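You operate a simulated robot arm through the tools that you are given. There is no shell and no other tool.

Carry out the task below with a simulated robot arm. There is one attempt and no reset: what you move stays moved.

Task
Switch off both head sections, belt and suction, then the main switch.

Only the result counts: the job must be done as asked and must still hold three seconds after the hand-in. Knocking over, shifting, dropping, spilling or breaking anything else fails it.

Robot
A 6-joint arm with a two-finger gripper, fixed in place. Base frame: the origin is on the floor under the middle of its stand, x ahead of it, y to its left, z up. Lengths are in m, angles in degrees, forces in N, time in s.
With the tool pointing down near the work surface it reaches from about 0.14 to 0.68 m from the base axis. Its first joint turns from -166.0 to 166.0 degrees. Payload 1.57 kg.
The tool frame sits at the grasp point between the pads (the TCP): z along the fingers, y along the line on which they close. The tips reach 0.021 m beyond it. The gripper opens to 0.07 m; its body begins 0.05 m behind the TCP.
Orientation is told as [roll, pitch, yaw] about the base's x, y, z axes, in that order, counted from this pose: with the fingers straight down and closing along the base's y, the tool's x points along the base's -x, its y along +y and its z along -z.

Tools
- The arm moves only by the tool jog_arm. Its argument "increments" is one flat list of numbers, 7 for each row, row after row: the shift along the base's x, y, z in m, then the turn, a rotation vector about the base's x, y, z in degrees, then the closure in counts, from 0 (fully open) to 255 (shut). In form: [tx, ty, tz, rx, ry, rz, claw, tx, ty, tz, rx, ry, rz, claw, ...]. A call has 1 to 20 rows; each row is the pose to reach, as a shift and turn from the pose commanded when the call began. Rows are played at 5 a second. More than 0.05 m and 8.6 degrees between two rows, or a gripper value outside its range, and nothing of the call is played. A pose out of reach is approached as far as the arm can. The call stops where the force on the tool passes 40 N (or 10 N more than at its start, if that is more) or the arm is blocked; 0.2 s more then pass. Each finger travels about 0.1555 m/s and halts on what it meets, pressing with about 30 N; the grip force reading is that of the motor and also rises with nothing between the fingers. The clock runs only during rows and for 0.2 s after the last one: add rows that repeat a pose to give the fingers time. The reply holds the time, the measured pose of the TCP, the force on the tool along the base axes, the opening and the grip force, in the units named above and with some noise, with the torque about the TCP (base axes, N m) and any sound that the robot's microphone picked up.
- Cameras (640 x 400 px; columns grow to the right, rows downward): "scene" is fixed at [0.048, 0.6522, 1.9097]; the picture's right is [-0.65, -0.76, 0.00], its down [-0.44, 0.38, -0.81] and it looks along [0.62, -0.53, -0.58] (base axes); focal length 327 px, centre (320, 200). "wrist" rides on the gripper at [0.079, 0.004, -0.081] in the tool frame; the picture's right is [-0.05, 1.00, 0.00], its down [-0.67, -0.04, -0.74] and it looks along [-0.74, -0.04, 0.67] (tool axes); focal length 256 px, centre (320, 200). There is no depth. A picture from a camera that has moved, and an enlarged one, comes with that camera's place and axes in the base frame and with its lens. The place of the scene camera against the robot may be out by one fixed shift of up to 0.018 m in any direction.
- snapshot(camera): a new picture of that camera. The clock stands still meanwhile.
- close_up(camera, box): a new picture of the part [left, top, right, bottom] of that camera's present view, enlarged. The clock stands still meanwhile.
- finish_job(): hands the job in; it is judged then, once.

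Places have to be worked out from the pictures, the camera data and where the tool is seen. Open the gripper and draw the arm clear of the work before you hand the job in, unless the task says otherwise.

The tools are called after "Request:" by a JSON object that holds its "fn" and its "kwargs". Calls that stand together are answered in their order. jog_arm: Moves the arm, as the interface text tells. Its arguments: {"type":"object","properties":{"increments":{"type":"array","items":{"type":"number"}}},"required":["increments"]} The other tools are called the same way: snapshot (camera) takes a picture; close_up (camera, box) takes an enlarged picture of a part of a camera's view; finish_job () hands the job in.

At the start:

```text
clock: 0.0
ee_pos: [0.315, 0.0941, 1.3491]
orientation: [-0.1, -0.1, 0.0]
force: [0.4, 0.0, -0.2]
ft_torque: [0.0, -0.04, -0.02]
width: 0.0699
finger_force: 0.0
```

scene: 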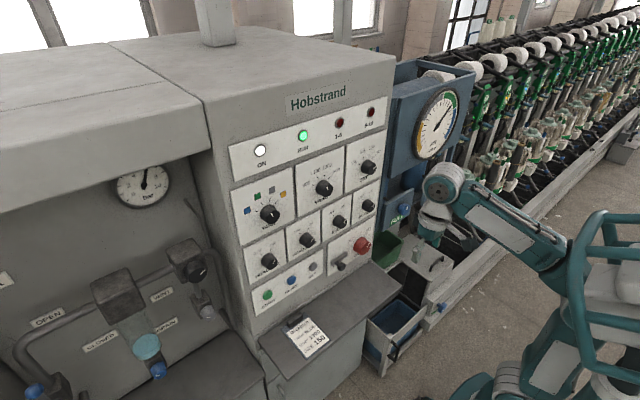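
wrist: 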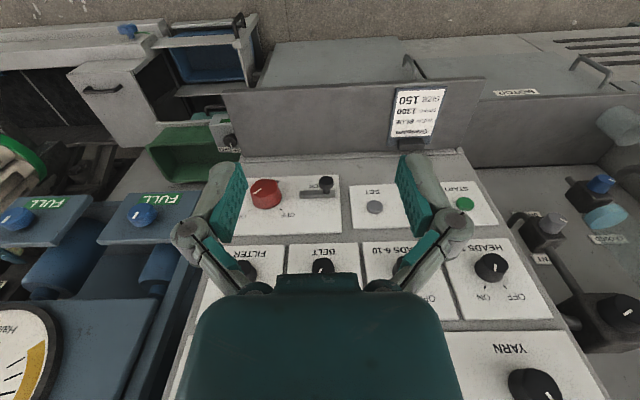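

I begin by enlarging the control panel in the scene and wrist views to read the labels.

Request:
{"fn": "close_up", "kwargs": {"camera": "scene", "box": [220, 80, 400, 192]}}

Request:
{"fn": "close_up", "kwargs": {"camera": "scene", "box": [230, 180, 400, 310]}}

Request:
{"fn": "close_up", "kwargs": {"camera": "wrist", "box": [180, 150, 560, 400]}}

```text
3.56 times, centred on (310, 136) of scene
camera zoom: at [0.048, 0.6522, 1.9097], right [-0.65, -0.76, 0.0], down [-0.44, 0.38, -0.81], along [0.62, -0.53, -0.58], focal length 1163 px, centre (356, 428)
```

zoom: 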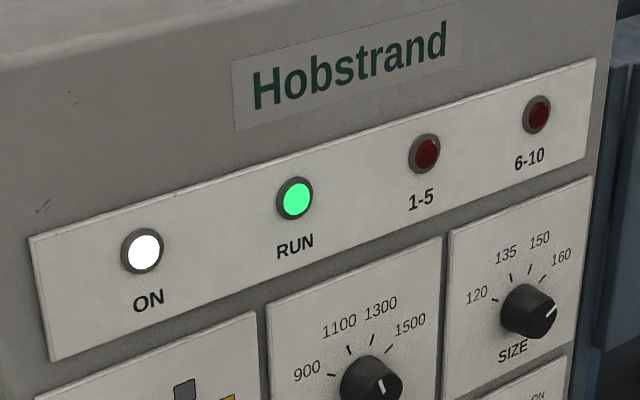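

```text
3.08 times, centred on (315, 245) of scene
camera zoom: at [0.048, 0.6522, 1.9097], right [-0.65, -0.76, 0.0], down [-0.44, 0.38, -0.81], along [0.62, -0.53, -0.58], focal length 1006 px, centre (335, 62)
```

zoom: 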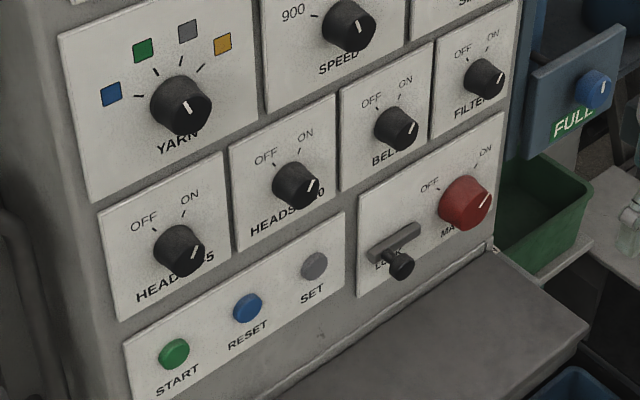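

```text
1.60 times, centred on (370, 275) of wrist
camera zoom: at [0.2357, 0.0993, 1.4307], right [0.05, 1.0, 0.0], down [0.67, -0.04, 0.74], along [0.74, -0.04, -0.67], focal length 410 px, centre (240, 80)
```

zoom: 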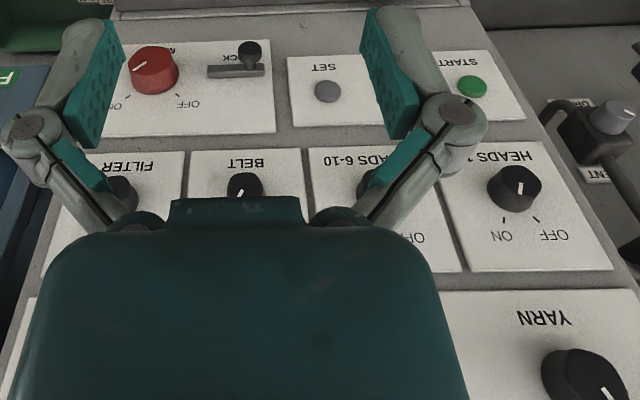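

The panel shows a row of four OFF/ON knobs (HEADS 1-5, HEADS 6-10, BELT, FILTER) at z about 1.24, with MAIN and a LOCK below. I look at the remaining surroundings for anything labelled suction before moving.

Request:
{"fn": "close_up", "kwargs": {"camera": "scene", "box": [0, 220, 240, 400]}}

Request:
{"fn": "close_up", "kwargs": {"camera": "scene", "box": [320, 50, 480, 150]}}

Request:
{"fn": "close_up", "kwargs": {"camera": "scene", "box": [330, 170, 460, 280]}}

Request:
{"fn": "close_up", "kwargs": {"camera": "scene", "box": [270, 290, 350, 370]}}

Request:
{"fn": "close_up", "kwargs": {"camera": "wrist", "box": [480, 70, 640, 370]}}

Request:
{"fn": "close_up", "kwargs": {"camera": "wrist", "box": [200, 150, 360, 290]}}

```text
2.22 times, centred on (120, 310) of scene
camera zoom: at [0.048, 0.6522, 1.9097], right [-0.65, -0.76, 0.0], down [-0.44, 0.38, -0.81], along [0.62, -0.53, -0.58], focal length 727 px, centre (764, -44)
```

zoom: 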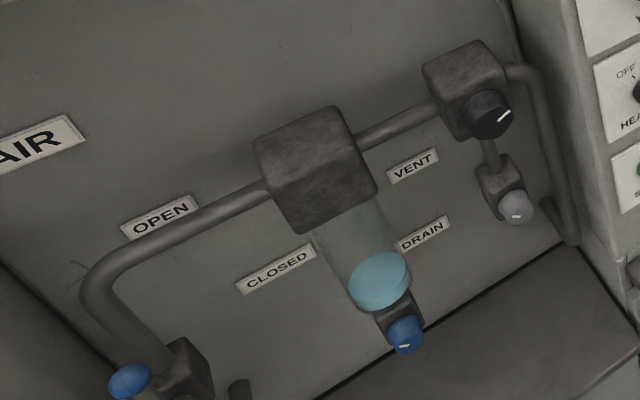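

```text
4.00 times, centred on (400, 100) of scene
camera zoom: at [0.048, 0.6522, 1.9097], right [-0.65, -0.76, 0.0], down [-0.44, 0.38, -0.81], along [0.62, -0.53, -0.58], focal length 1308 px, centre (0, 600)
```

zoom: 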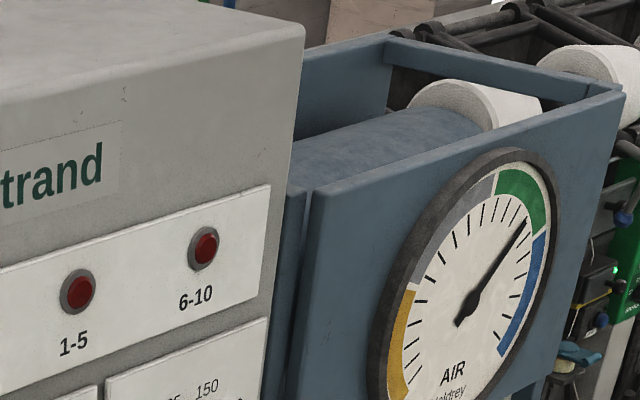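

```text
3.64 times, centred on (395, 225) of scene
camera zoom: at [0.048, 0.6522, 1.9097], right [-0.65, -0.76, 0.0], down [-0.44, 0.38, -0.81], along [0.62, -0.53, -0.58], focal length 1189 px, centre (47, 109)
```

zoom: 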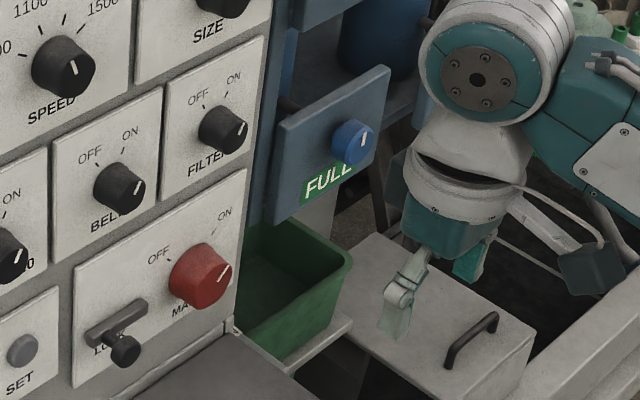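

```text
5.00 times, centred on (310, 330) of scene
camera zoom: at [0.048, 0.6522, 1.9097], right [-0.65, -0.76, 0.0], down [-0.44, 0.38, -0.81], along [0.62, -0.53, -0.58], focal length 1635 px, centre (370, -450)
```

zoom: 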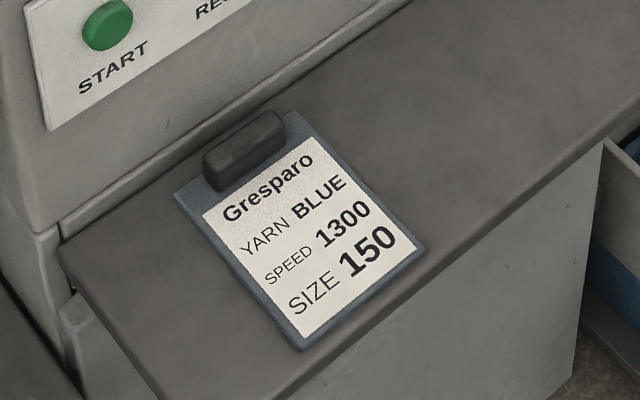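

```text
1.33 times, centred on (560, 220) of wrist
camera zoom: at [0.2357, 0.0993, 1.4307], right [0.05, 1.0, 0.0], down [0.67, -0.04, 0.74], along [0.74, -0.04, -0.67], focal length 341 px, centre (0, 173)
```

zoom: 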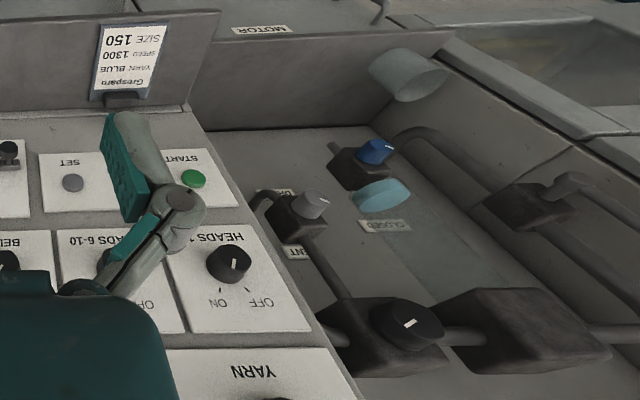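

```text
2.86 times, centred on (280, 220) of wrist
camera zoom: at [0.2357, 0.0993, 1.4307], right [0.05, 1.0, 0.0], down [0.67, -0.04, 0.74], along [0.74, -0.04, -0.67], focal length 731 px, centre (434, 143)
```

zoom: 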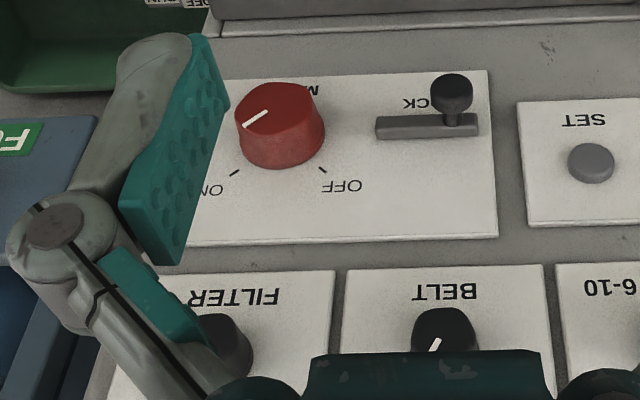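

FILTER appears to be the suction switch, all four knobs and MAIN point to ON, and a LOCK slider sits to the left of MAIN. I'll tilt the tool by 42° so the wrist camera looks at the panel squarely.

Request:
{"fn": "jog_arm", "kwargs": {"increments": [0, 0, -0.01, 0, -7, 0, 0, 0, 0, -0.03, 0, -14, 0, 0, 0, 0, -0.05, 0, -21, 0, 0, 0, 0, -0.07, 0, -28, 0, 0, 0, 0, -0.085, 0, -35, 0, 0, 0, 0, -0.09, 0, -42, 0, 0, 0, 0, -0.09, 0, -42, 0, 0]}}

Request:
{"fn": "snapshot", "kwargs": {"camera": "wrist"}}

Request:
{"fn": "snapshot", "kwargs": {"camera": "scene"}}

```text
clock: 1.6
ee_pos: [0.3152, 0.0952, 1.2584]
orientation: [0.0, -42.1, -0.1]
force: [-0.1, -0.5, -0.1]
ft_torque: [0.0, 0.0, 0.0]
width: 0.0698
finger_force: 0.1
```

```text
taken
camera wrist: at [0.2017, 0.0989, 1.2661], right [0.04, 1.0, 0.04], down [0.0, -0.04, 1.0], along [1.0, -0.04, 0.0], focal length 256 px, centre (320, 200)
```

wrist: 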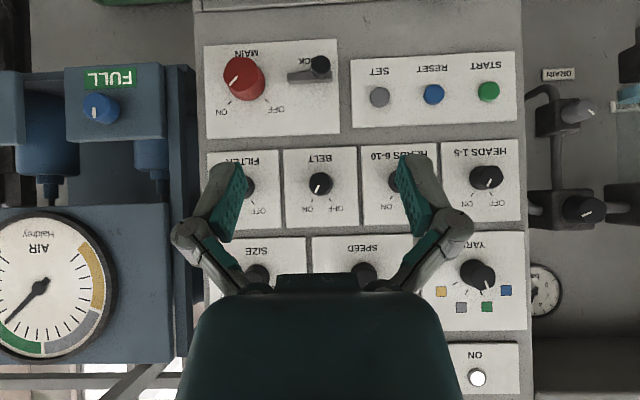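

```text
taken
```

scene: 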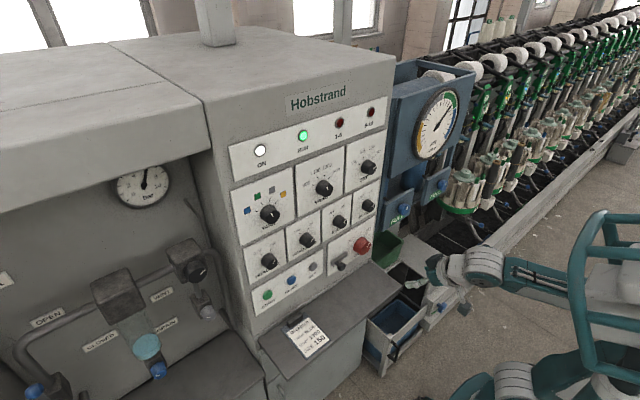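

The camera now views the panel square on. I enlarge the switches to measure their positions and pointer angles.

Request:
{"fn": "close_up", "kwargs": {"camera": "wrist", "box": [200, 30, 360, 130]}}

Request:
{"fn": "close_up", "kwargs": {"camera": "wrist", "box": [200, 135, 360, 235]}}

Request:
{"fn": "close_up", "kwargs": {"camera": "wrist", "box": [360, 135, 520, 235]}}

Request:
{"fn": "close_up", "kwargs": {"camera": "wrist", "box": [190, 0, 350, 100]}}

```text
4.00 times, centred on (280, 80) of wrist
camera zoom: at [0.2017, 0.0989, 1.2661], right [0.04, 1.0, 0.04], down [0.0, -0.04, 1.0], along [1.0, -0.04, 0.0], focal length 1024 px, centre (480, 680)
```

zoom: 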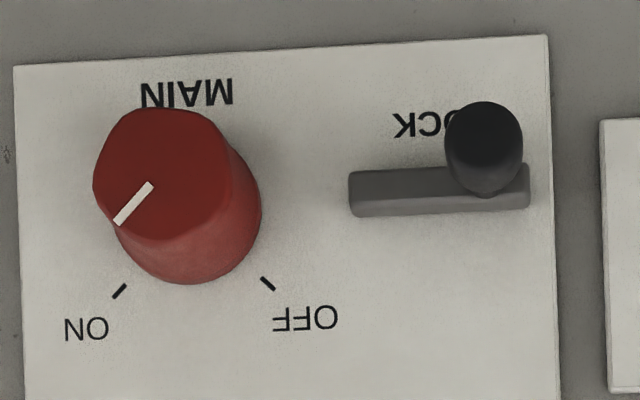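

```text
4.00 times, centred on (280, 185) of wrist
camera zoom: at [0.2017, 0.0989, 1.2661], right [0.04, 1.0, 0.04], down [0.0, -0.04, 1.0], along [1.0, -0.04, 0.0], focal length 1024 px, centre (480, 260)
```

zoom: 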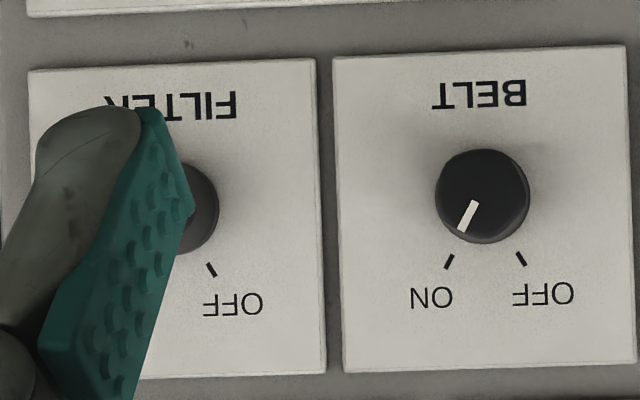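

```text
4.00 times, centred on (440, 185) of wrist
camera zoom: at [0.2017, 0.0989, 1.2661], right [0.04, 1.0, 0.04], down [0.0, -0.04, 1.0], along [1.0, -0.04, 0.0], focal length 1024 px, centre (-160, 260)
```

zoom: 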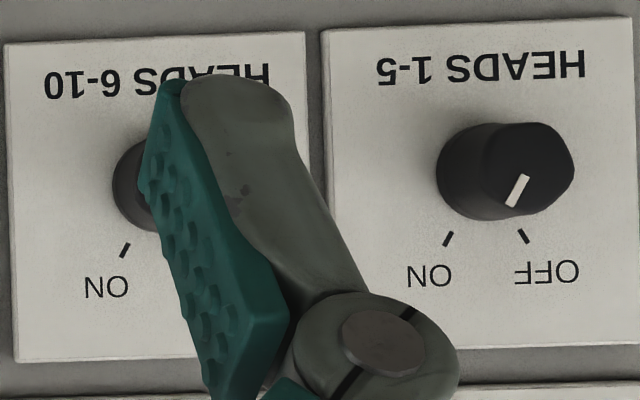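

```text
4.00 times, centred on (270, 50) of wrist
camera zoom: at [0.2017, 0.0989, 1.2661], right [0.04, 1.0, 0.04], down [0.0, -0.04, 1.0], along [1.0, -0.04, 0.0], focal length 1024 px, centre (520, 800)
```

zoom: 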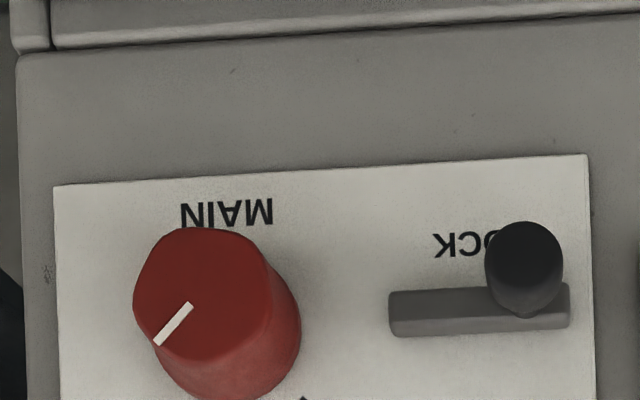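

The small knobs have OFF/ON marks at about ±30° and MAIN at ±45°; I place the row at z≈1.2405 with y≈0.345, 0.214, 0.084, -0.047, caps at x≈0.598 and plate at x≈0.628. Next I level the tool to point along +x and move toward HEADS 1-5, well short of the panel.

Request:
{"fn": "jog_arm", "kwargs": {"increments": [0.015, 0.03, -0.003, 0, -8, 0, 0, 0.03, 0.06, -0.006, 0, -16, 0, 0, 0.05, 0.1, -0.009, 0, -24, 0, 0, 0.07, 0.14, -0.012, 0, -32, 0, 0, 0.09, 0.18, -0.015, 0, -40, 0, 0, 0.11, 0.22, -0.018, 0, -48, 0, 0, 0.13, 0.25, -0.018, 0, -48, 0, 0, 0.13, 0.25, -0.018, 0, -48, 0, 0]}}

Request:
{"fn": "snapshot", "kwargs": {"camera": "wrist"}}

Request:
{"fn": "snapshot", "kwargs": {"camera": "scene"}}

```text
clock: 3.4
ee_pos: [0.446, 0.3492, 1.2402]
orientation: [-167.4, -90.0, 167.4]
force: [0.2, 0.0, -0.3]
ft_torque: [0.0, -0.01, 0.03]
width: 0.0701
finger_force: 0.0
```

```text
taken
camera wrist: at [0.3651, 0.3532, 1.1631], right [0.0, 1.0, 0.05], down [-0.75, -0.04, 0.67], along [0.67, -0.04, 0.74], focal length 256 px, centre (320, 200)
```

wrist: 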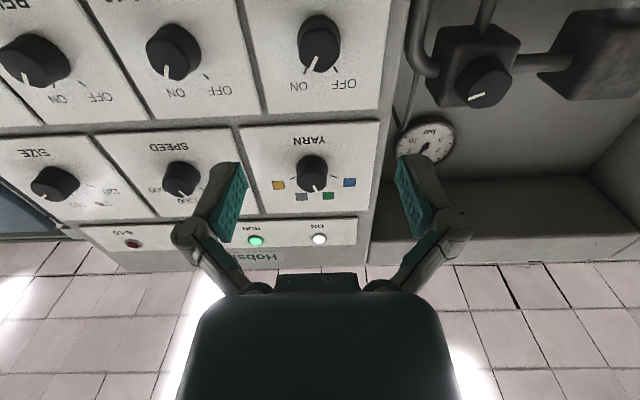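

```text
taken
```

scene: 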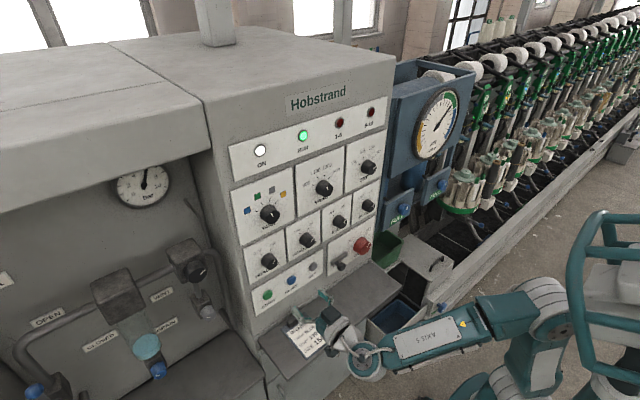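

The tool is level at (0.446, 0.349, 1.240). I check the HEADS 1-5 knob position from this viewpoint before rolling and approaching.

Request:
{"fn": "close_up", "kwargs": {"camera": "wrist", "box": [240, 0, 400, 100]}}

```text
4.00 times, centred on (320, 50) of wrist
camera zoom: at [0.3651, 0.3532, 1.1631], right [0.0, 1.0, 0.05], down [-0.75, -0.04, 0.67], along [0.67, -0.04, 0.74], focal length 1024 px, centre (320, 800)
```

zoom: 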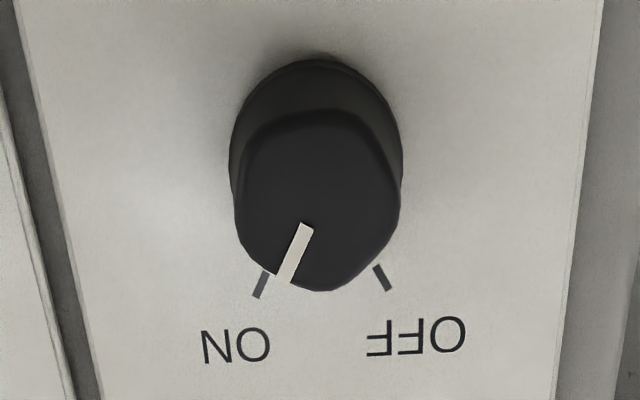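

Comparing both viewpoints, the plate sits nearer x≈0.634, the cap at x≈0.603, and the HEADS 1-5 axis at y≈0.348, z≈1.240. I roll the tool +30° in front of the knob, stopping short of it, to re-check pose.

Request:
{"fn": "jog_arm", "kwargs": {"increments": [0.02, 0, 0, 7.5, 0, 0, 0, 0.04, 0, 0, 15, 0, 0, 0, 0.06, 0, 0, 22.5, 0, 0, 0, 0.08, 0, 0, 30, 0, 0, 0, 0.08, 0, 0, 30, 0, 0, 0, 0.08, 0, 0, 30, 0, 0, 0]}}

Request:
{"fn": "snapshot", "kwargs": {"camera": "wrist"}}

Request:
{"fn": "close_up", "kwargs": {"camera": "scene", "box": [230, 220, 390, 320]}}

```text
clock: 4.8
ee_pos: [0.5267, 0.3457, 1.2392]
orientation: [89.9, -59.9, -89.8]
force: [-0.1, 0.0, 0.1]
ft_torque: [0.01, -0.01, 0.0]
width: 0.0699
finger_force: 0.0
```

```text
taken
camera wrist: at [0.4447, 0.3898, 1.1743], right [0.0, 0.84, 0.55], down [-0.74, -0.36, 0.56], along [0.67, -0.41, 0.62], focal length 256 px, centre (320, 200)
```

wrist: 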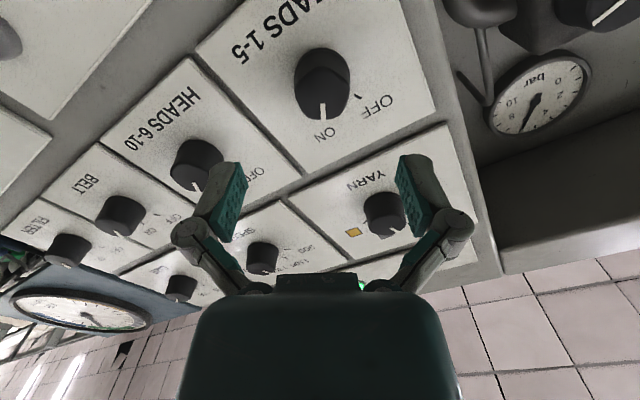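

```text
4.00 times, centred on (310, 270) of scene
camera zoom: at [0.048, 0.6522, 1.9097], right [-0.65, -0.76, 0.0], down [-0.44, 0.38, -0.81], along [0.62, -0.53, -0.58], focal length 1308 px, centre (360, -80)
```

zoom: 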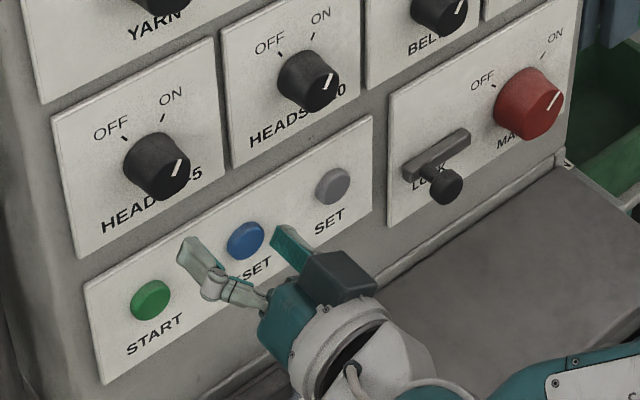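

The tool is rolled to +30° at about (0.526, 0.346, 1.240). I take a close-up from here to refine the knob axis relative to the tool.

Request:
{"fn": "close_up", "kwargs": {"camera": "wrist", "box": [240, 20, 420, 150]}}

```text
3.08 times, centred on (330, 85) of wrist
camera zoom: at [0.4447, 0.3898, 1.1743], right [0.0, 0.84, 0.55], down [-0.74, -0.36, 0.56], along [0.67, -0.41, 0.62], focal length 788 px, centre (289, 554)
```

zoom: 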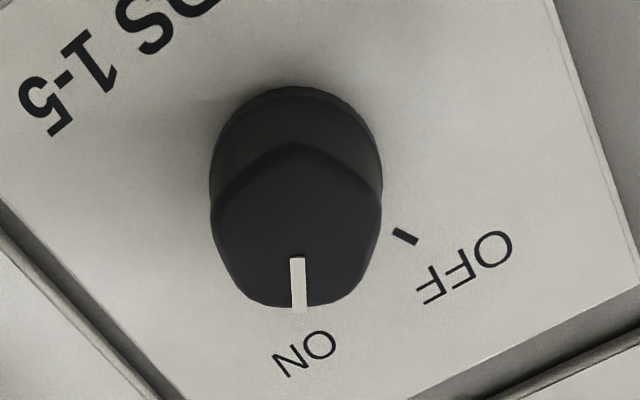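

The knob axis comes out at about (y 0.349, z 1.239), so I shift 3 mm in +y and 1 mm down and advance until the tips straddle the knob, still open.

Request:
{"fn": "jog_arm", "kwargs": {"increments": [0.02, 0.003, -0.001, 0, 0, 0, 0, 0.04, 0.003, -0.001, 0, 0, 0, 0, 0.058, 0.003, -0.001, 0, 0, 0, 0, 0.074, 0.003, -0.001, 0, 0, 0, 0, 0.074, 0.003, -0.001, 0, 0, 0, 0, 0.074, 0.003, -0.001, 0, 0, 0, 0]}}

Request:
{"fn": "snapshot", "kwargs": {"camera": "wrist"}}

Request:
{"fn": "close_up", "kwargs": {"camera": "scene", "box": [230, 220, 330, 290]}}

```text
clock: 6.2
ee_pos: [0.6023, 0.3505, 1.2406]
orientation: [89.9, -60.0, -89.9]
force: [0.4, 1.6, 0.2]
ft_torque: [0.01, -0.02, 0.02]
width: 0.0701
finger_force: 0.0
```

```text
taken
camera wrist: at [0.5203, 0.3931, 1.1753], right [0.0, 0.84, 0.54], down [-0.74, -0.36, 0.56], along [0.67, -0.41, 0.62], focal length 256 px, centre (320, 200)
```

wrist: 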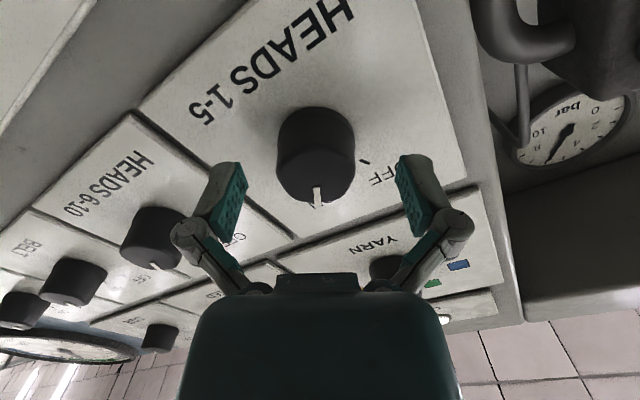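

```text
5.71 times, centred on (280, 255) of scene
camera zoom: at [0.048, 0.6522, 1.9097], right [-0.65, -0.76, 0.0], down [-0.44, 0.38, -0.81], along [0.62, -0.53, -0.58], focal length 1869 px, centre (549, -114)
```

zoom: 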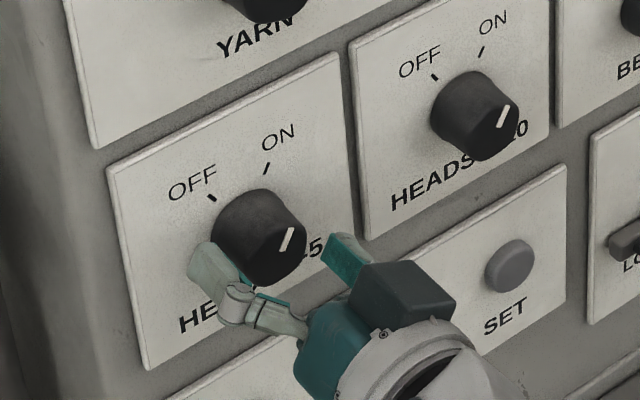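

The tips straddle the knob with no contact. I zoom in on the wrist view to check that the knob is centred between the pads.

Request:
{"fn": "close_up", "kwargs": {"camera": "wrist", "box": [220, 90, 420, 230]}}

```text
2.86 times, centred on (320, 160) of wrist
camera zoom: at [0.5203, 0.3931, 1.1753], right [0.0, 0.84, 0.54], down [-0.74, -0.36, 0.56], along [0.67, -0.41, 0.62], focal length 731 px, centre (320, 314)
```

zoom: 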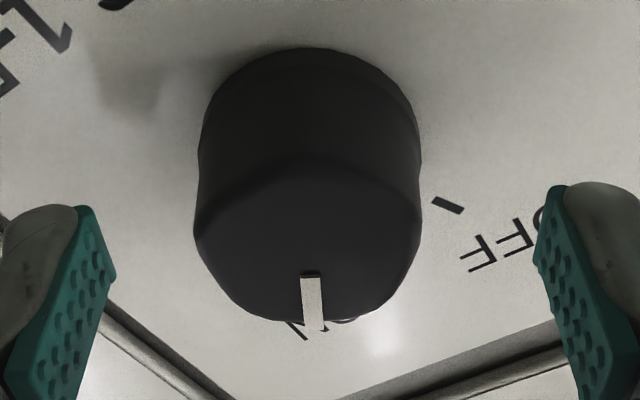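

Triangulating gives the knob axis about 3 mm below the tool axis and laterally fine. I lower 3 mm and close the gripper on the knob.

Request:
{"fn": "jog_arm", "kwargs": {"increments": [0, 0, -0.003, 0, 0, 0, 0, 0, 0, -0.003, 0, 0, 0, 0, 0, 0, -0.003, 0, 0, 0, 120, 0, 0, -0.003, 0, 0, 0, 255, 0, 0, -0.003, 0, 0, 0, 255, 0, 0, -0.003, 0, 0, 0, 255]}}

Request:
{"fn": "snapshot", "kwargs": {"camera": "wrist"}}

```text
clock: 7.6
ee_pos: [0.6003, 0.3491, 1.2379]
orientation: [89.8, -60.0, -89.9]
force: [-8.8, -5.9, -5.3]
ft_torque: [0.03, -0.08, -0.18]
width: 0.0365
finger_force: 31.7
```

```text
taken
camera wrist: at [0.519, 0.3928, 1.1721], right [0.0, 0.84, 0.54], down [-0.74, -0.36, 0.56], along [0.67, -0.41, 0.62], focal length 256 px, centre (320, 200)
```

wrist: 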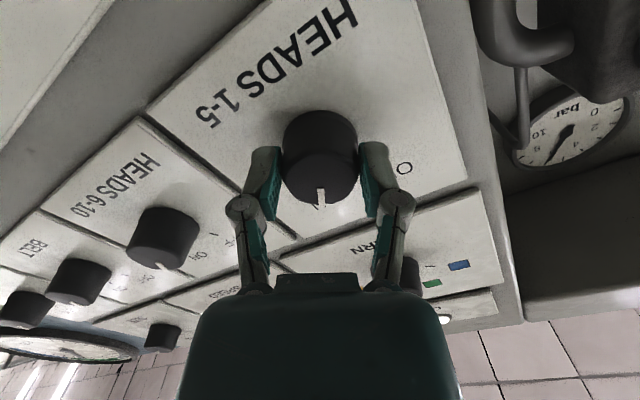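

The pads hold the knob (width 36.5 mm, 32 N). I now turn it −60° about x, from ON toward OFF.

Request:
{"fn": "jog_arm", "kwargs": {"increments": [0, 0, 0, -7.5, 0, 0, 255, 0, 0, 0, -15, 0, 0, 255, 0, 0, 0, -22.5, 0, 0, 255, 0, 0, 0, -30, 0, 0, 255, 0, 0, 0, -37.5, 0, 0, 255, 0, 0, 0, -45, 0, 0, 255, 0, 0, 0, -52.5, 0, 0, 255, 0, 0, 0, -60, 0, 0, 255, 0, 0, 0, -60, 0, 0, 255, 0, 0, 0, -60, 0, 0, 255]}}

Request:
{"fn": "snapshot", "kwargs": {"camera": "wrist"}}

Request:
{"fn": "close_up", "kwargs": {"camera": "scene", "box": [220, 80, 400, 192]}}

Request:
{"fn": "close_up", "kwargs": {"camera": "scene", "box": [230, 220, 330, 290]}}

```text
clock: 9.8
ee_pos: [0.6, 0.3467, 1.2389]
orientation: [-90.2, -59.9, 90.1]
force: [14.5, -6.0, 11.3]
ft_torque: [0.03, 0.08, -0.24]
width: 0.0366
finger_force: 32.4
```

```text
taken
camera wrist: at [0.519, 0.3109, 1.1677], right [0.0, 0.89, -0.45], down [-0.75, 0.3, 0.59], along [0.67, 0.34, 0.66], focal length 256 px, centre (320, 200)
```

wrist: 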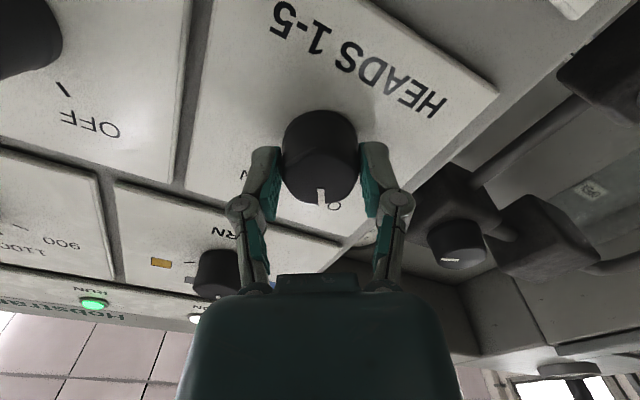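

```text
3.56 times, centred on (310, 136) of scene
camera zoom: at [0.048, 0.6522, 1.9097], right [-0.65, -0.76, 0.0], down [-0.44, 0.38, -0.81], along [0.62, -0.53, -0.58], focal length 1163 px, centre (356, 428)
```

zoom: 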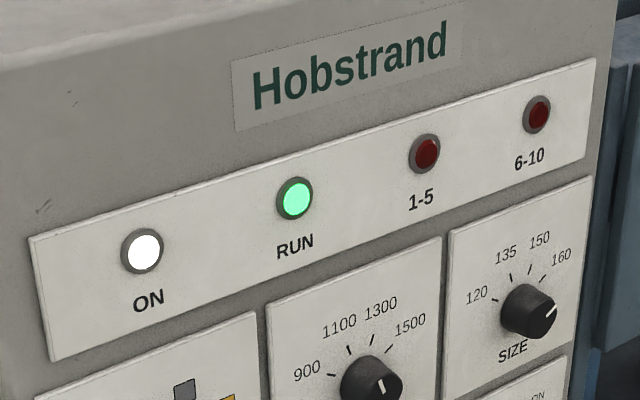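

```text
5.71 times, centred on (280, 255) of scene
camera zoom: at [0.048, 0.6522, 1.9097], right [-0.65, -0.76, 0.0], down [-0.44, 0.38, -0.81], along [0.62, -0.53, -0.58], focal length 1869 px, centre (549, -114)
```

zoom: 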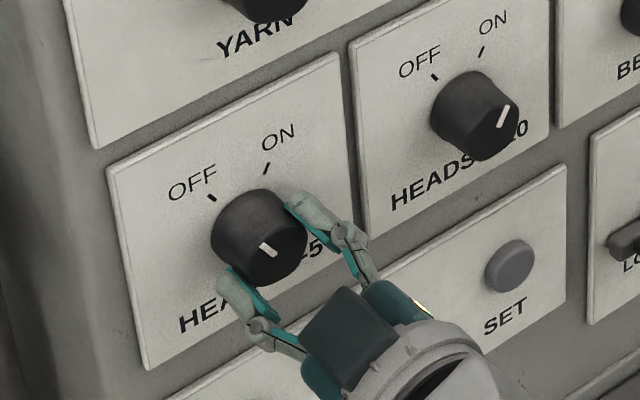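

The knob turned with the gripper, and its pointer now sits at OFF. I open and back straight off, then check.

Request:
{"fn": "jog_arm", "kwargs": {"increments": [0, 0, 0, 0, 0, 0, 120, 0, 0, 0, 0, 0, 0, 0, 0, 0, 0, 0, 0, 0, 0, -0.025, 0, 0, 0, 0, 0, 0, -0.05, 0, 0, 0, 0, 0, 0, -0.07, 0, 0, 0, 0, 0, 0, -0.07, 0, 0, 0, 0, 0, 0]}}

Request:
{"fn": "snapshot", "kwargs": {"camera": "wrist"}}

Request:
{"fn": "close_up", "kwargs": {"camera": "scene", "box": [230, 190, 390, 290]}}

```text
clock: 11.4
ee_pos: [0.5316, 0.3473, 1.2363]
orientation: [-89.9, -60.0, 89.9]
force: [0.0, -0.2, 0.0]
ft_torque: [-0.02, 0.02, 0.01]
width: 0.0701
finger_force: 0.0
```

```text
taken
camera wrist: at [0.4505, 0.3116, 1.1669], right [0.0, 0.89, -0.45], down [-0.74, 0.3, 0.6], along [0.67, 0.34, 0.66], focal length 256 px, centre (320, 200)
```

wrist: 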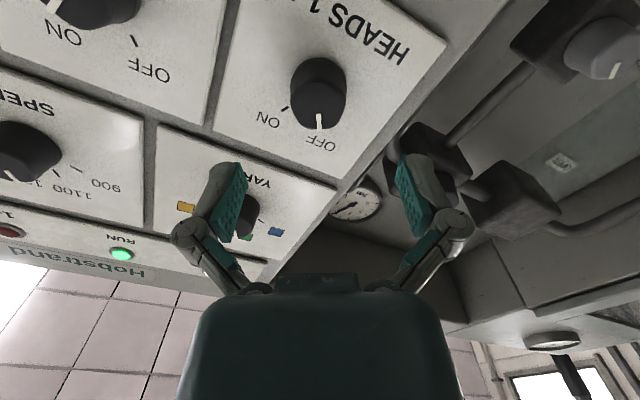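

```text
4.00 times, centred on (310, 240) of scene
camera zoom: at [0.048, 0.6522, 1.9097], right [-0.65, -0.76, 0.0], down [-0.44, 0.38, -0.81], along [0.62, -0.53, -0.58], focal length 1308 px, centre (360, 40)
```

zoom: 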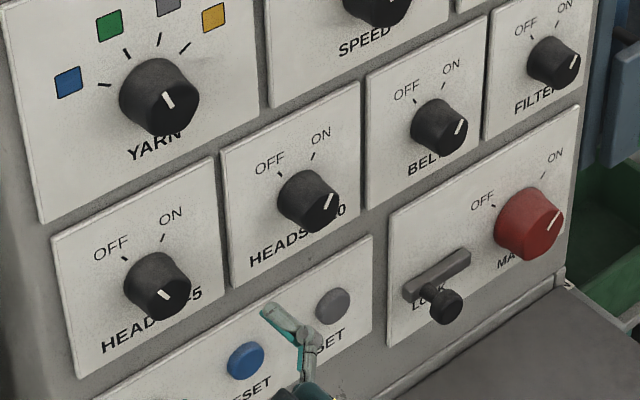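

HEADS 1-5 is at OFF and stays there. I move sideways to HEADS 6-10 (y≈0.217) while rolling back to +30°.

Request:
{"fn": "jog_arm", "kwargs": {"increments": [0, -0.016, 0, 7.5, 0, 0, 0, 0, -0.032, 0, 15, 0, 0, 0, 0, -0.05, 0, 22.5, 0, 0, 0, 0, -0.068, 0.001, 30, 0, 0, 0, 0, -0.086, 0.001, 37.5, 0, 0, 0, 0, -0.104, 0.001, 45, 0, 0, 0, 0, -0.12, 0.001, 52.5, 0, 0, 0, 0, -0.131, 0.001, 60, 0, 0, 0, 0, -0.131, 0.001, 60, 0, 0, 0, 0, -0.131, 0.001, 60, 0, 0, 0]}}

Request:
{"fn": "close_up", "kwargs": {"camera": "wrist", "box": [220, 10, 420, 150]}}

```text
clock: 13.6
ee_pos: [0.5295, 0.2166, 1.2366]
orientation: [89.9, -60.0, -89.9]
force: [-0.3, 0.0, 0.2]
ft_torque: [0.0, 0.01, 0.0]
width: 0.0699
finger_force: 0.1
```

```text
2.86 times, centred on (320, 80) of wrist
camera zoom: at [0.4481, 0.2604, 1.1708], right [0.0, 0.84, 0.55], down [-0.74, -0.36, 0.56], along [0.67, -0.41, 0.62], focal length 731 px, centre (320, 543)
```

zoom: 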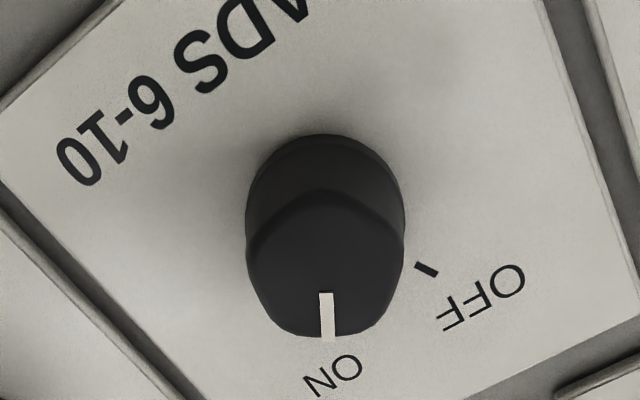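

HEADS 6-10's axis is at about (y 0.218, z 1.238), within 1 mm of the tool axis. I advance, then close on the knob.

Request:
{"fn": "jog_arm", "kwargs": {"increments": [0.02, 0, 0.001, 0, 0, 0, 0, 0.04, 0, 0.001, 0, 0, 0, 0, 0.058, 0, 0.001, 0, 0, 0, 0, 0.072, 0, 0.001, 0, 0, 0, 0, 0.072, 0, 0.001, 0, 0, 0, 0, 0.072, 0, 0.001, 0, 0, 0, 120, 0.072, 0, 0.001, 0, 0, 0, 255, 0.072, 0, 0.001, 0, 0, 0, 255, 0.072, 0, 0.001, 0, 0, 0, 255]}}

Request:
{"fn": "snapshot", "kwargs": {"camera": "wrist"}}

```text
clock: 15.6
ee_pos: [0.6019, 0.2158, 1.2393]
orientation: [89.9, -60.1, -89.9]
force: [-3.6, 3.2, 3.3]
ft_torque: [-0.02, 0.46, 0.49]
width: 0.0364
finger_force: 32.3
```

```text
taken
camera wrist: at [0.5202, 0.2598, 1.1735], right [0.0, 0.84, 0.54], down [-0.74, -0.36, 0.56], along [0.67, -0.41, 0.62], focal length 256 px, centre (320, 200)
```

wrist: 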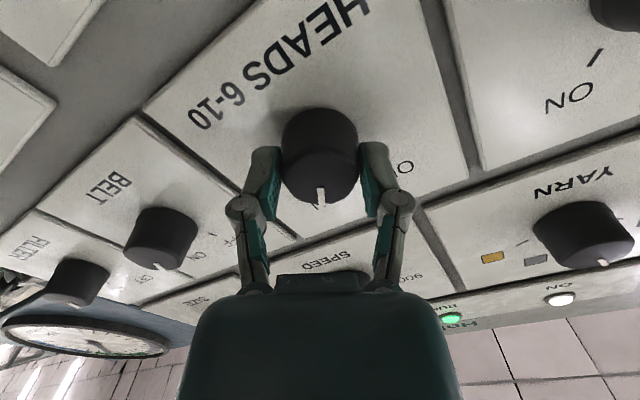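

The HEADS 6-10 knob is held (36.4 mm, 32 N) with low side forces. I turn it −60°, then open and back off.

Request:
{"fn": "jog_arm", "kwargs": {"increments": [0, 0, 0, -7.5, 0, 0, 255, 0, 0, 0, -15, 0, 0, 255, 0, 0, 0, -22.5, 0, 0, 255, 0, 0, 0, -30, 0, 0, 255, 0, 0, 0, -37.5, 0, 0, 255, 0, 0, 0, -45, 0, 0, 255, 0, 0, 0, -52.5, 0, 0, 255, 0, 0, 0, -60, 0, 0, 255, 0, 0, 0, -60, 0, 0, 255, 0, 0, 0, -60, 0, 0, 255]}}

Request:
{"fn": "snapshot", "kwargs": {"camera": "wrist"}}

```text
clock: 17.8
ee_pos: [0.6007, 0.2157, 1.2386]
orientation: [-90.0, -60.1, 90.0]
force: [4.4, -6.3, 9.1]
ft_torque: [-0.01, -0.49, -0.19]
width: 0.0366
finger_force: 31.9
```

```text
taken
camera wrist: at [0.5202, 0.1797, 1.1692], right [0.0, 0.89, -0.45], down [-0.74, 0.3, 0.59], along [0.67, 0.34, 0.66], focal length 256 px, centre (320, 200)
```

wrist: 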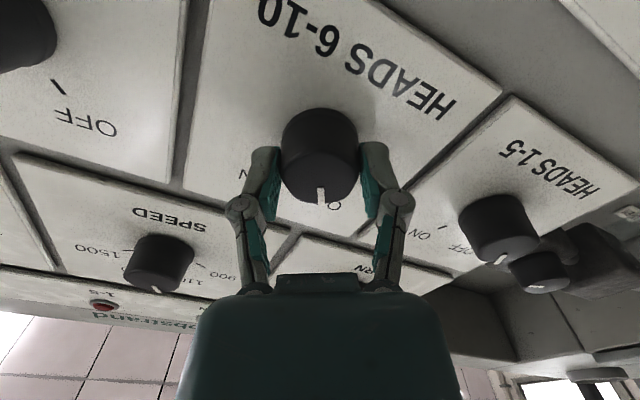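

HEADS 6-10 followed the turn to OFF. I release and draw back.

Request:
{"fn": "jog_arm", "kwargs": {"increments": [0, 0, 0, 0, 0, 0, 120, 0, 0, 0, 0, 0, 0, 0, 0, 0, 0, 0, 0, 0, 0, -0.025, 0, 0, 0, 0, 0, 0, -0.05, 0, 0, 0, 0, 0, 0, -0.072, 0, 0, 0, 0, 0, 0, -0.072, 0, 0, 0, 0, 0, 0]}}

Request:
{"fn": "close_up", "kwargs": {"camera": "wrist", "box": [220, 10, 420, 150]}}

Request:
{"fn": "close_up", "kwargs": {"camera": "scene", "box": [230, 190, 390, 290]}}

```text
clock: 19.4
ee_pos: [0.5298, 0.2165, 1.2369]
orientation: [-89.9, -60.0, 89.8]
force: [-0.2, -0.4, -0.8]
ft_torque: [0.01, -0.02, -0.01]
width: 0.0701
finger_force: 0.1
```

```text
2.86 times, centred on (320, 80) of wrist
camera zoom: at [0.4491, 0.1801, 1.168], right [0.0, 0.89, -0.45], down [-0.74, 0.3, 0.6], along [0.67, 0.34, 0.66], focal length 731 px, centre (320, 543)
```

zoom: 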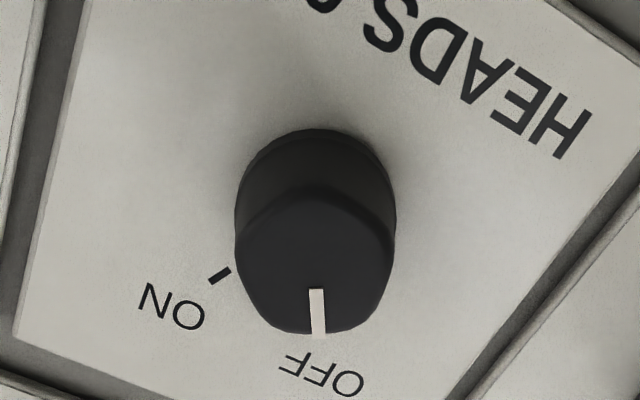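

```text
4.00 times, centred on (310, 240) of scene
camera zoom: at [0.048, 0.6522, 1.9097], right [-0.65, -0.76, 0.0], down [-0.44, 0.38, -0.81], along [0.62, -0.53, -0.58], focal length 1308 px, centre (360, 40)
```

zoom: 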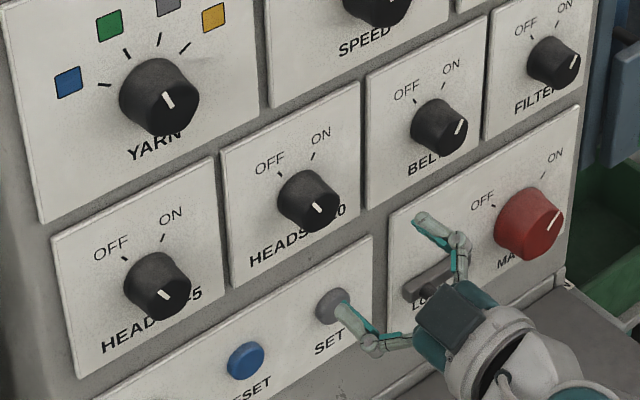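

Both head sections read OFF. Next is BELT at y≈0.085, so I traverse and roll back to +30°.

Request:
{"fn": "jog_arm", "kwargs": {"increments": [0, -0.016, 0, 7.5, 0, 0, 0, 0, -0.032, 0, 15, 0, 0, 0, 0, -0.05, 0, 22.5, 0, 0, 0, 0, -0.068, 0, 30, 0, 0, 0, 0, -0.086, 0, 37.5, 0, 0, 0, 0, -0.104, 0, 45, 0, 0, 0, 0, -0.12, 0, 52.5, 0, 0, 0, 0, -0.132, 0, 60, 0, 0, 0, 0, -0.132, 0, 60, 0, 0, 0, 0, -0.132, 0, 60, 0, 0, 0]}}

Request:
{"fn": "close_up", "kwargs": {"camera": "wrist", "box": [220, 10, 420, 150]}}

```text
clock: 21.6
ee_pos: [0.5229, 0.1049, 1.2592]
orientation: [88.7, -60.3, -89.6]
force: [-0.4, 0.7, -0.7]
ft_torque: [0.02, -0.01, -0.02]
width: 0.0701
finger_force: 0.1
out of reach, approached as far as the arm can: row 8, 9, 10
```

```text
2.86 times, centred on (320, 80) of wrist
camera zoom: at [0.441, 0.1491, 1.1934], right [0.02, 0.84, 0.54], down [-0.74, -0.35, 0.57], along [0.67, -0.41, 0.62], focal length 731 px, centre (320, 543)
```

zoom: 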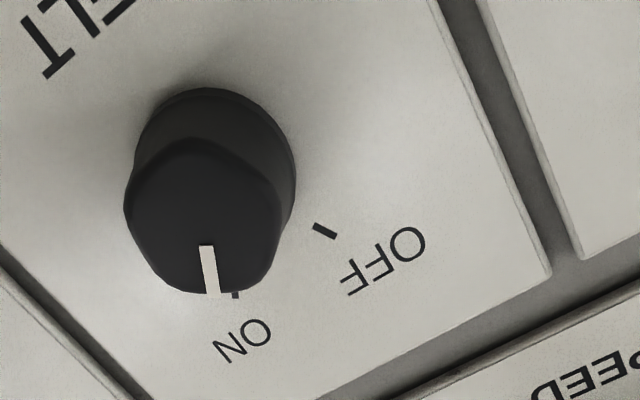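

BELT at +30° roll runs into a joint limit. Since the knob is round I can start from another roll, so I roll back −30° here and see whether the pose is then reachable.

Request:
{"fn": "jog_arm", "kwargs": {"increments": [0, 0, 0, -7.5, 0, 0, 0, 0, 0, 0, -15, 0, 0, 0, 0, 0, 0, -22.5, 0, 0, 0, 0, 0, 0, -30, 0, 0, 0, 0, 0, 0, -30, 0, 0, 0, 0, 0, 0, -30, 0, 0, 0]}}

Request:
{"fn": "snapshot", "kwargs": {"camera": "wrist"}}

Request:
{"fn": "snapshot", "kwargs": {"camera": "scene"}}

```text
clock: 23.0
ee_pos: [0.5208, 0.1063, 1.2594]
orientation: [-70.7, -89.9, 70.7]
force: [0.4, 0.7, 0.1]
ft_torque: [-0.02, 0.01, -0.01]
width: 0.0698
finger_force: 0.0
```

```text
taken
camera wrist: at [0.4399, 0.1095, 1.1811], right [0.0, 1.0, 0.05], down [-0.74, -0.03, 0.67], along [0.67, -0.04, 0.74], focal length 256 px, centre (320, 200)
```

wrist: 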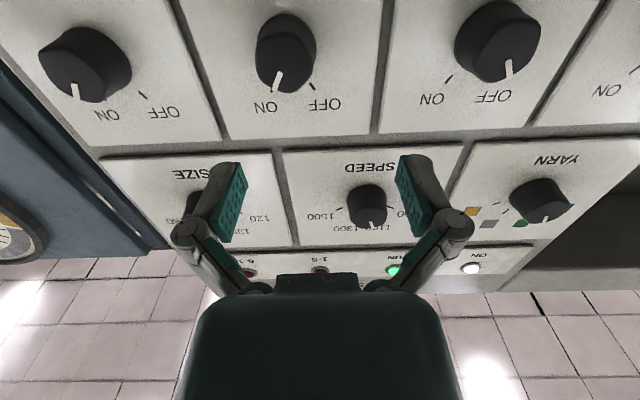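

```text
taken
```

scene: 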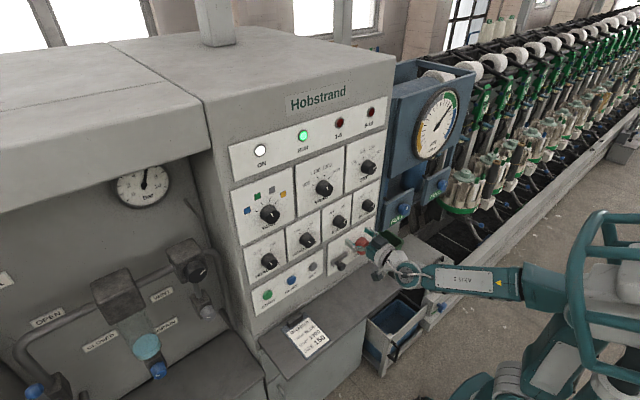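

The commanded pose is now (0.521, 0.106, 1.259) at roll 0. I try to move down and across to BELT's axis at this roll.

Request:
{"fn": "jog_arm", "kwargs": {"increments": [0, -0.005, -0.005, 0, 0, 0, 0, 0.002, -0.01, -0.01, 0, 0, 0, 0, 0.003, -0.016, -0.016, 0, 0, 0, 0, 0.004, -0.021, -0.021, 0, 0, 0, 0, 0.004, -0.021, -0.021, 0, 0, 0, 0]}}

Request:
{"fn": "close_up", "kwargs": {"camera": "wrist", "box": [220, 10, 420, 150]}}

```text
clock: 24.2
ee_pos: [0.5245, 0.0841, 1.2382]
orientation: [-46.2, -90.0, 46.1]
force: [-0.8, -0.3, -0.7]
ft_torque: [-0.03, -0.01, 0.01]
width: 0.0699
finger_force: 0.1
```

```text
2.86 times, centred on (320, 80) of wrist
camera zoom: at [0.4433, 0.0885, 1.1607], right [0.0, 1.0, 0.05], down [-0.74, -0.04, 0.67], along [0.67, -0.04, 0.74], focal length 731 px, centre (320, 543)
```

zoom: 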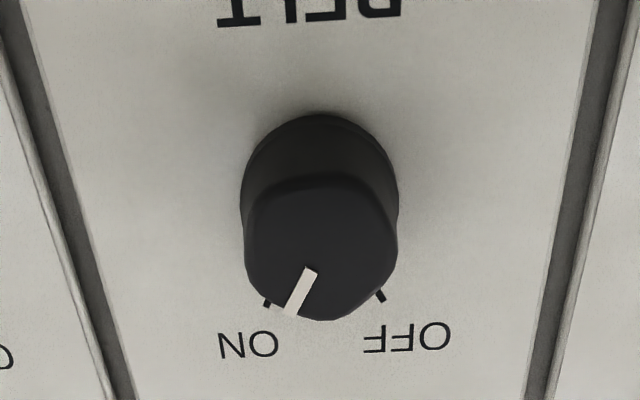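

BELT's axis matches the tool axis at roll 0. Before grasping I test the whole turn in free space, from roll 0 to −60°.

Request:
{"fn": "jog_arm", "kwargs": {"increments": [0, 0, 0, -7.5, 0, 0, 0, 0, 0, 0, -15, 0, 0, 0, 0, 0, 0, -22.5, 0, 0, 0, 0, 0, 0, -30, 0, 0, 0, 0, 0, 0, -37.5, 0, 0, 0, 0, 0, 0, -45, 0, 0, 0, 0, 0, 0, -52.5, 0, 0, 0, 0, 0, 0, -60, 0, 0, 0, 0, 0, 0, -66, 0, 0, 0, 0, 0, 0, -66, 0, 0, 0]}}

Request:
{"fn": "snapshot", "kwargs": {"camera": "scene"}}

```text
clock: 26.4
ee_pos: [0.525, 0.0836, 1.2383]
orientation: [-89.9, -23.9, 90.1]
force: [-0.5, 0.7, -0.6]
ft_torque: [0.05, -0.03, 0.01]
width: 0.0702
finger_force: 0.1
```

```text
taken
```

scene: 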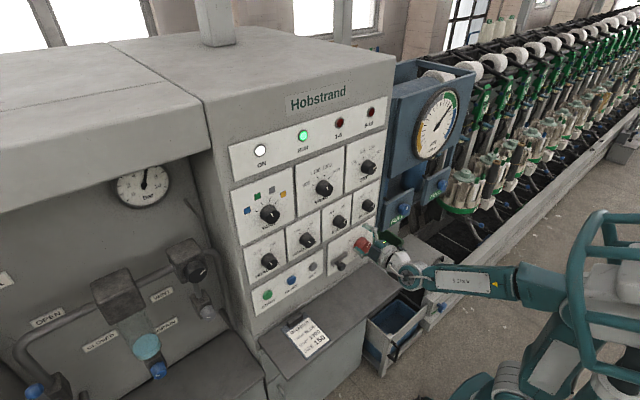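

The roll range down to −66° is free here. I roll back to −6°, advance onto BELT and close.

Request:
{"fn": "jog_arm", "kwargs": {"increments": [0, 0, 0, 8, 0, 0, 0, 0, 0, 0, 16, 0, 0, 0, 0, 0, 0, 24, 0, 0, 0, 0, 0, 0, 32, 0, 0, 0, 0, 0, 0, 40, 0, 0, 0, 0, 0, 0, 48, 0, 0, 0, 0, 0, 0, 56, 0, 0, 0, 0, 0, 0, 60, 0, 0, 0, 0.02, 0, -0.0005, 60, 0, 0, 0, 0.04, 0, -0.0005, 60, 0, 0, 0, 0.06, 0, -0.0005, 60, 0, 0, 0, 0.0765, 0, -0.0005, 60, 0, 0, 0, 0.0765, 0, -0.0005, 60, 0, 0, 0, 0.0765, 0, -0.0005, 60, 0, 0, 0]}}

Request:
{"fn": "snapshot", "kwargs": {"camera": "wrist"}}

```text
clock: 29.4
ee_pos: [0.6012, 0.0834, 1.2386]
orientation: [-89.6, -84.0, 89.6]
force: [0.0, 1.5, -0.4]
ft_torque: [0.01, 0.0, -0.01]
width: 0.07
finger_force: 0.0
```

```text
taken
camera wrist: at [0.52, 0.0795, 1.1596], right [0.0, 1.0, -0.05], down [-0.74, 0.03, 0.67], along [0.67, 0.04, 0.74], focal length 256 px, centre (320, 200)
```

wrist: 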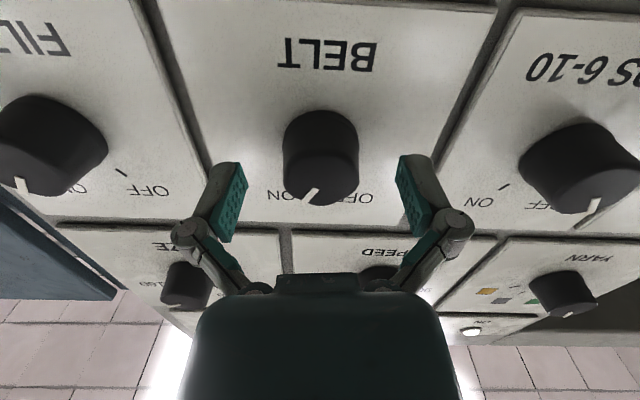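

BELT is centred between the pads without contact. I close on it.

Request:
{"fn": "jog_arm", "kwargs": {"increments": [0, 0, 0, 0, 0, 0, 120, 0, 0, 0, 0, 0, 0, 255, 0, 0, 0, 0, 0, 0, 255, 0, 0, 0, 0, 0, 0, 255]}}

```text
clock: 30.4
ee_pos: [0.6002, 0.0831, 1.2385]
orientation: [-89.5, -84.0, 89.5]
force: [-6.9, 1.7, -1.2]
ft_torque: [-0.17, 0.31, 0.12]
width: 0.0359
finger_force: 31.8
```

The grip is firm with small side loads. I turn BELT −60°.

Request:
{"fn": "jog_arm", "kwargs": {"increments": [0, 0, 0, -7.5, 0, 0, 255, 0, 0, 0, -15, 0, 0, 255, 0, 0, 0, -22.5, 0, 0, 255, 0, 0, 0, -30, 0, 0, 255, 0, 0, 0, -37.5, 0, 0, 255, 0, 0, 0, -45, 0, 0, 255, 0, 0, 0, -52.5, 0, 0, 255, 0, 0, 0, -60, 0, 0, 255, 0, 0, 0, -60, 0, 0, 255, 0, 0, 0, -60, 0, 0, 255]}}

Request:
{"fn": "snapshot", "kwargs": {"camera": "wrist"}}

```text
clock: 32.6
ee_pos: [0.601, 0.081, 1.2405]
orientation: [-89.9, -24.0, 90.0]
force: [-15.5, -9.1, -3.2]
ft_torque: [0.01, -0.01, 0.03]
width: 0.0358
finger_force: 31.2
```

```text
taken
camera wrist: at [0.5195, 0.0119, 1.2042], right [0.0, 0.45, -0.89], down [-0.74, 0.59, 0.3], along [0.67, 0.66, 0.34], focal length 256 px, centre (320, 200)
```

wrist: 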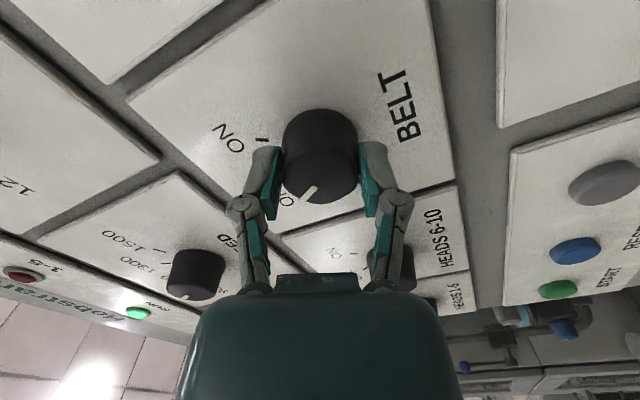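

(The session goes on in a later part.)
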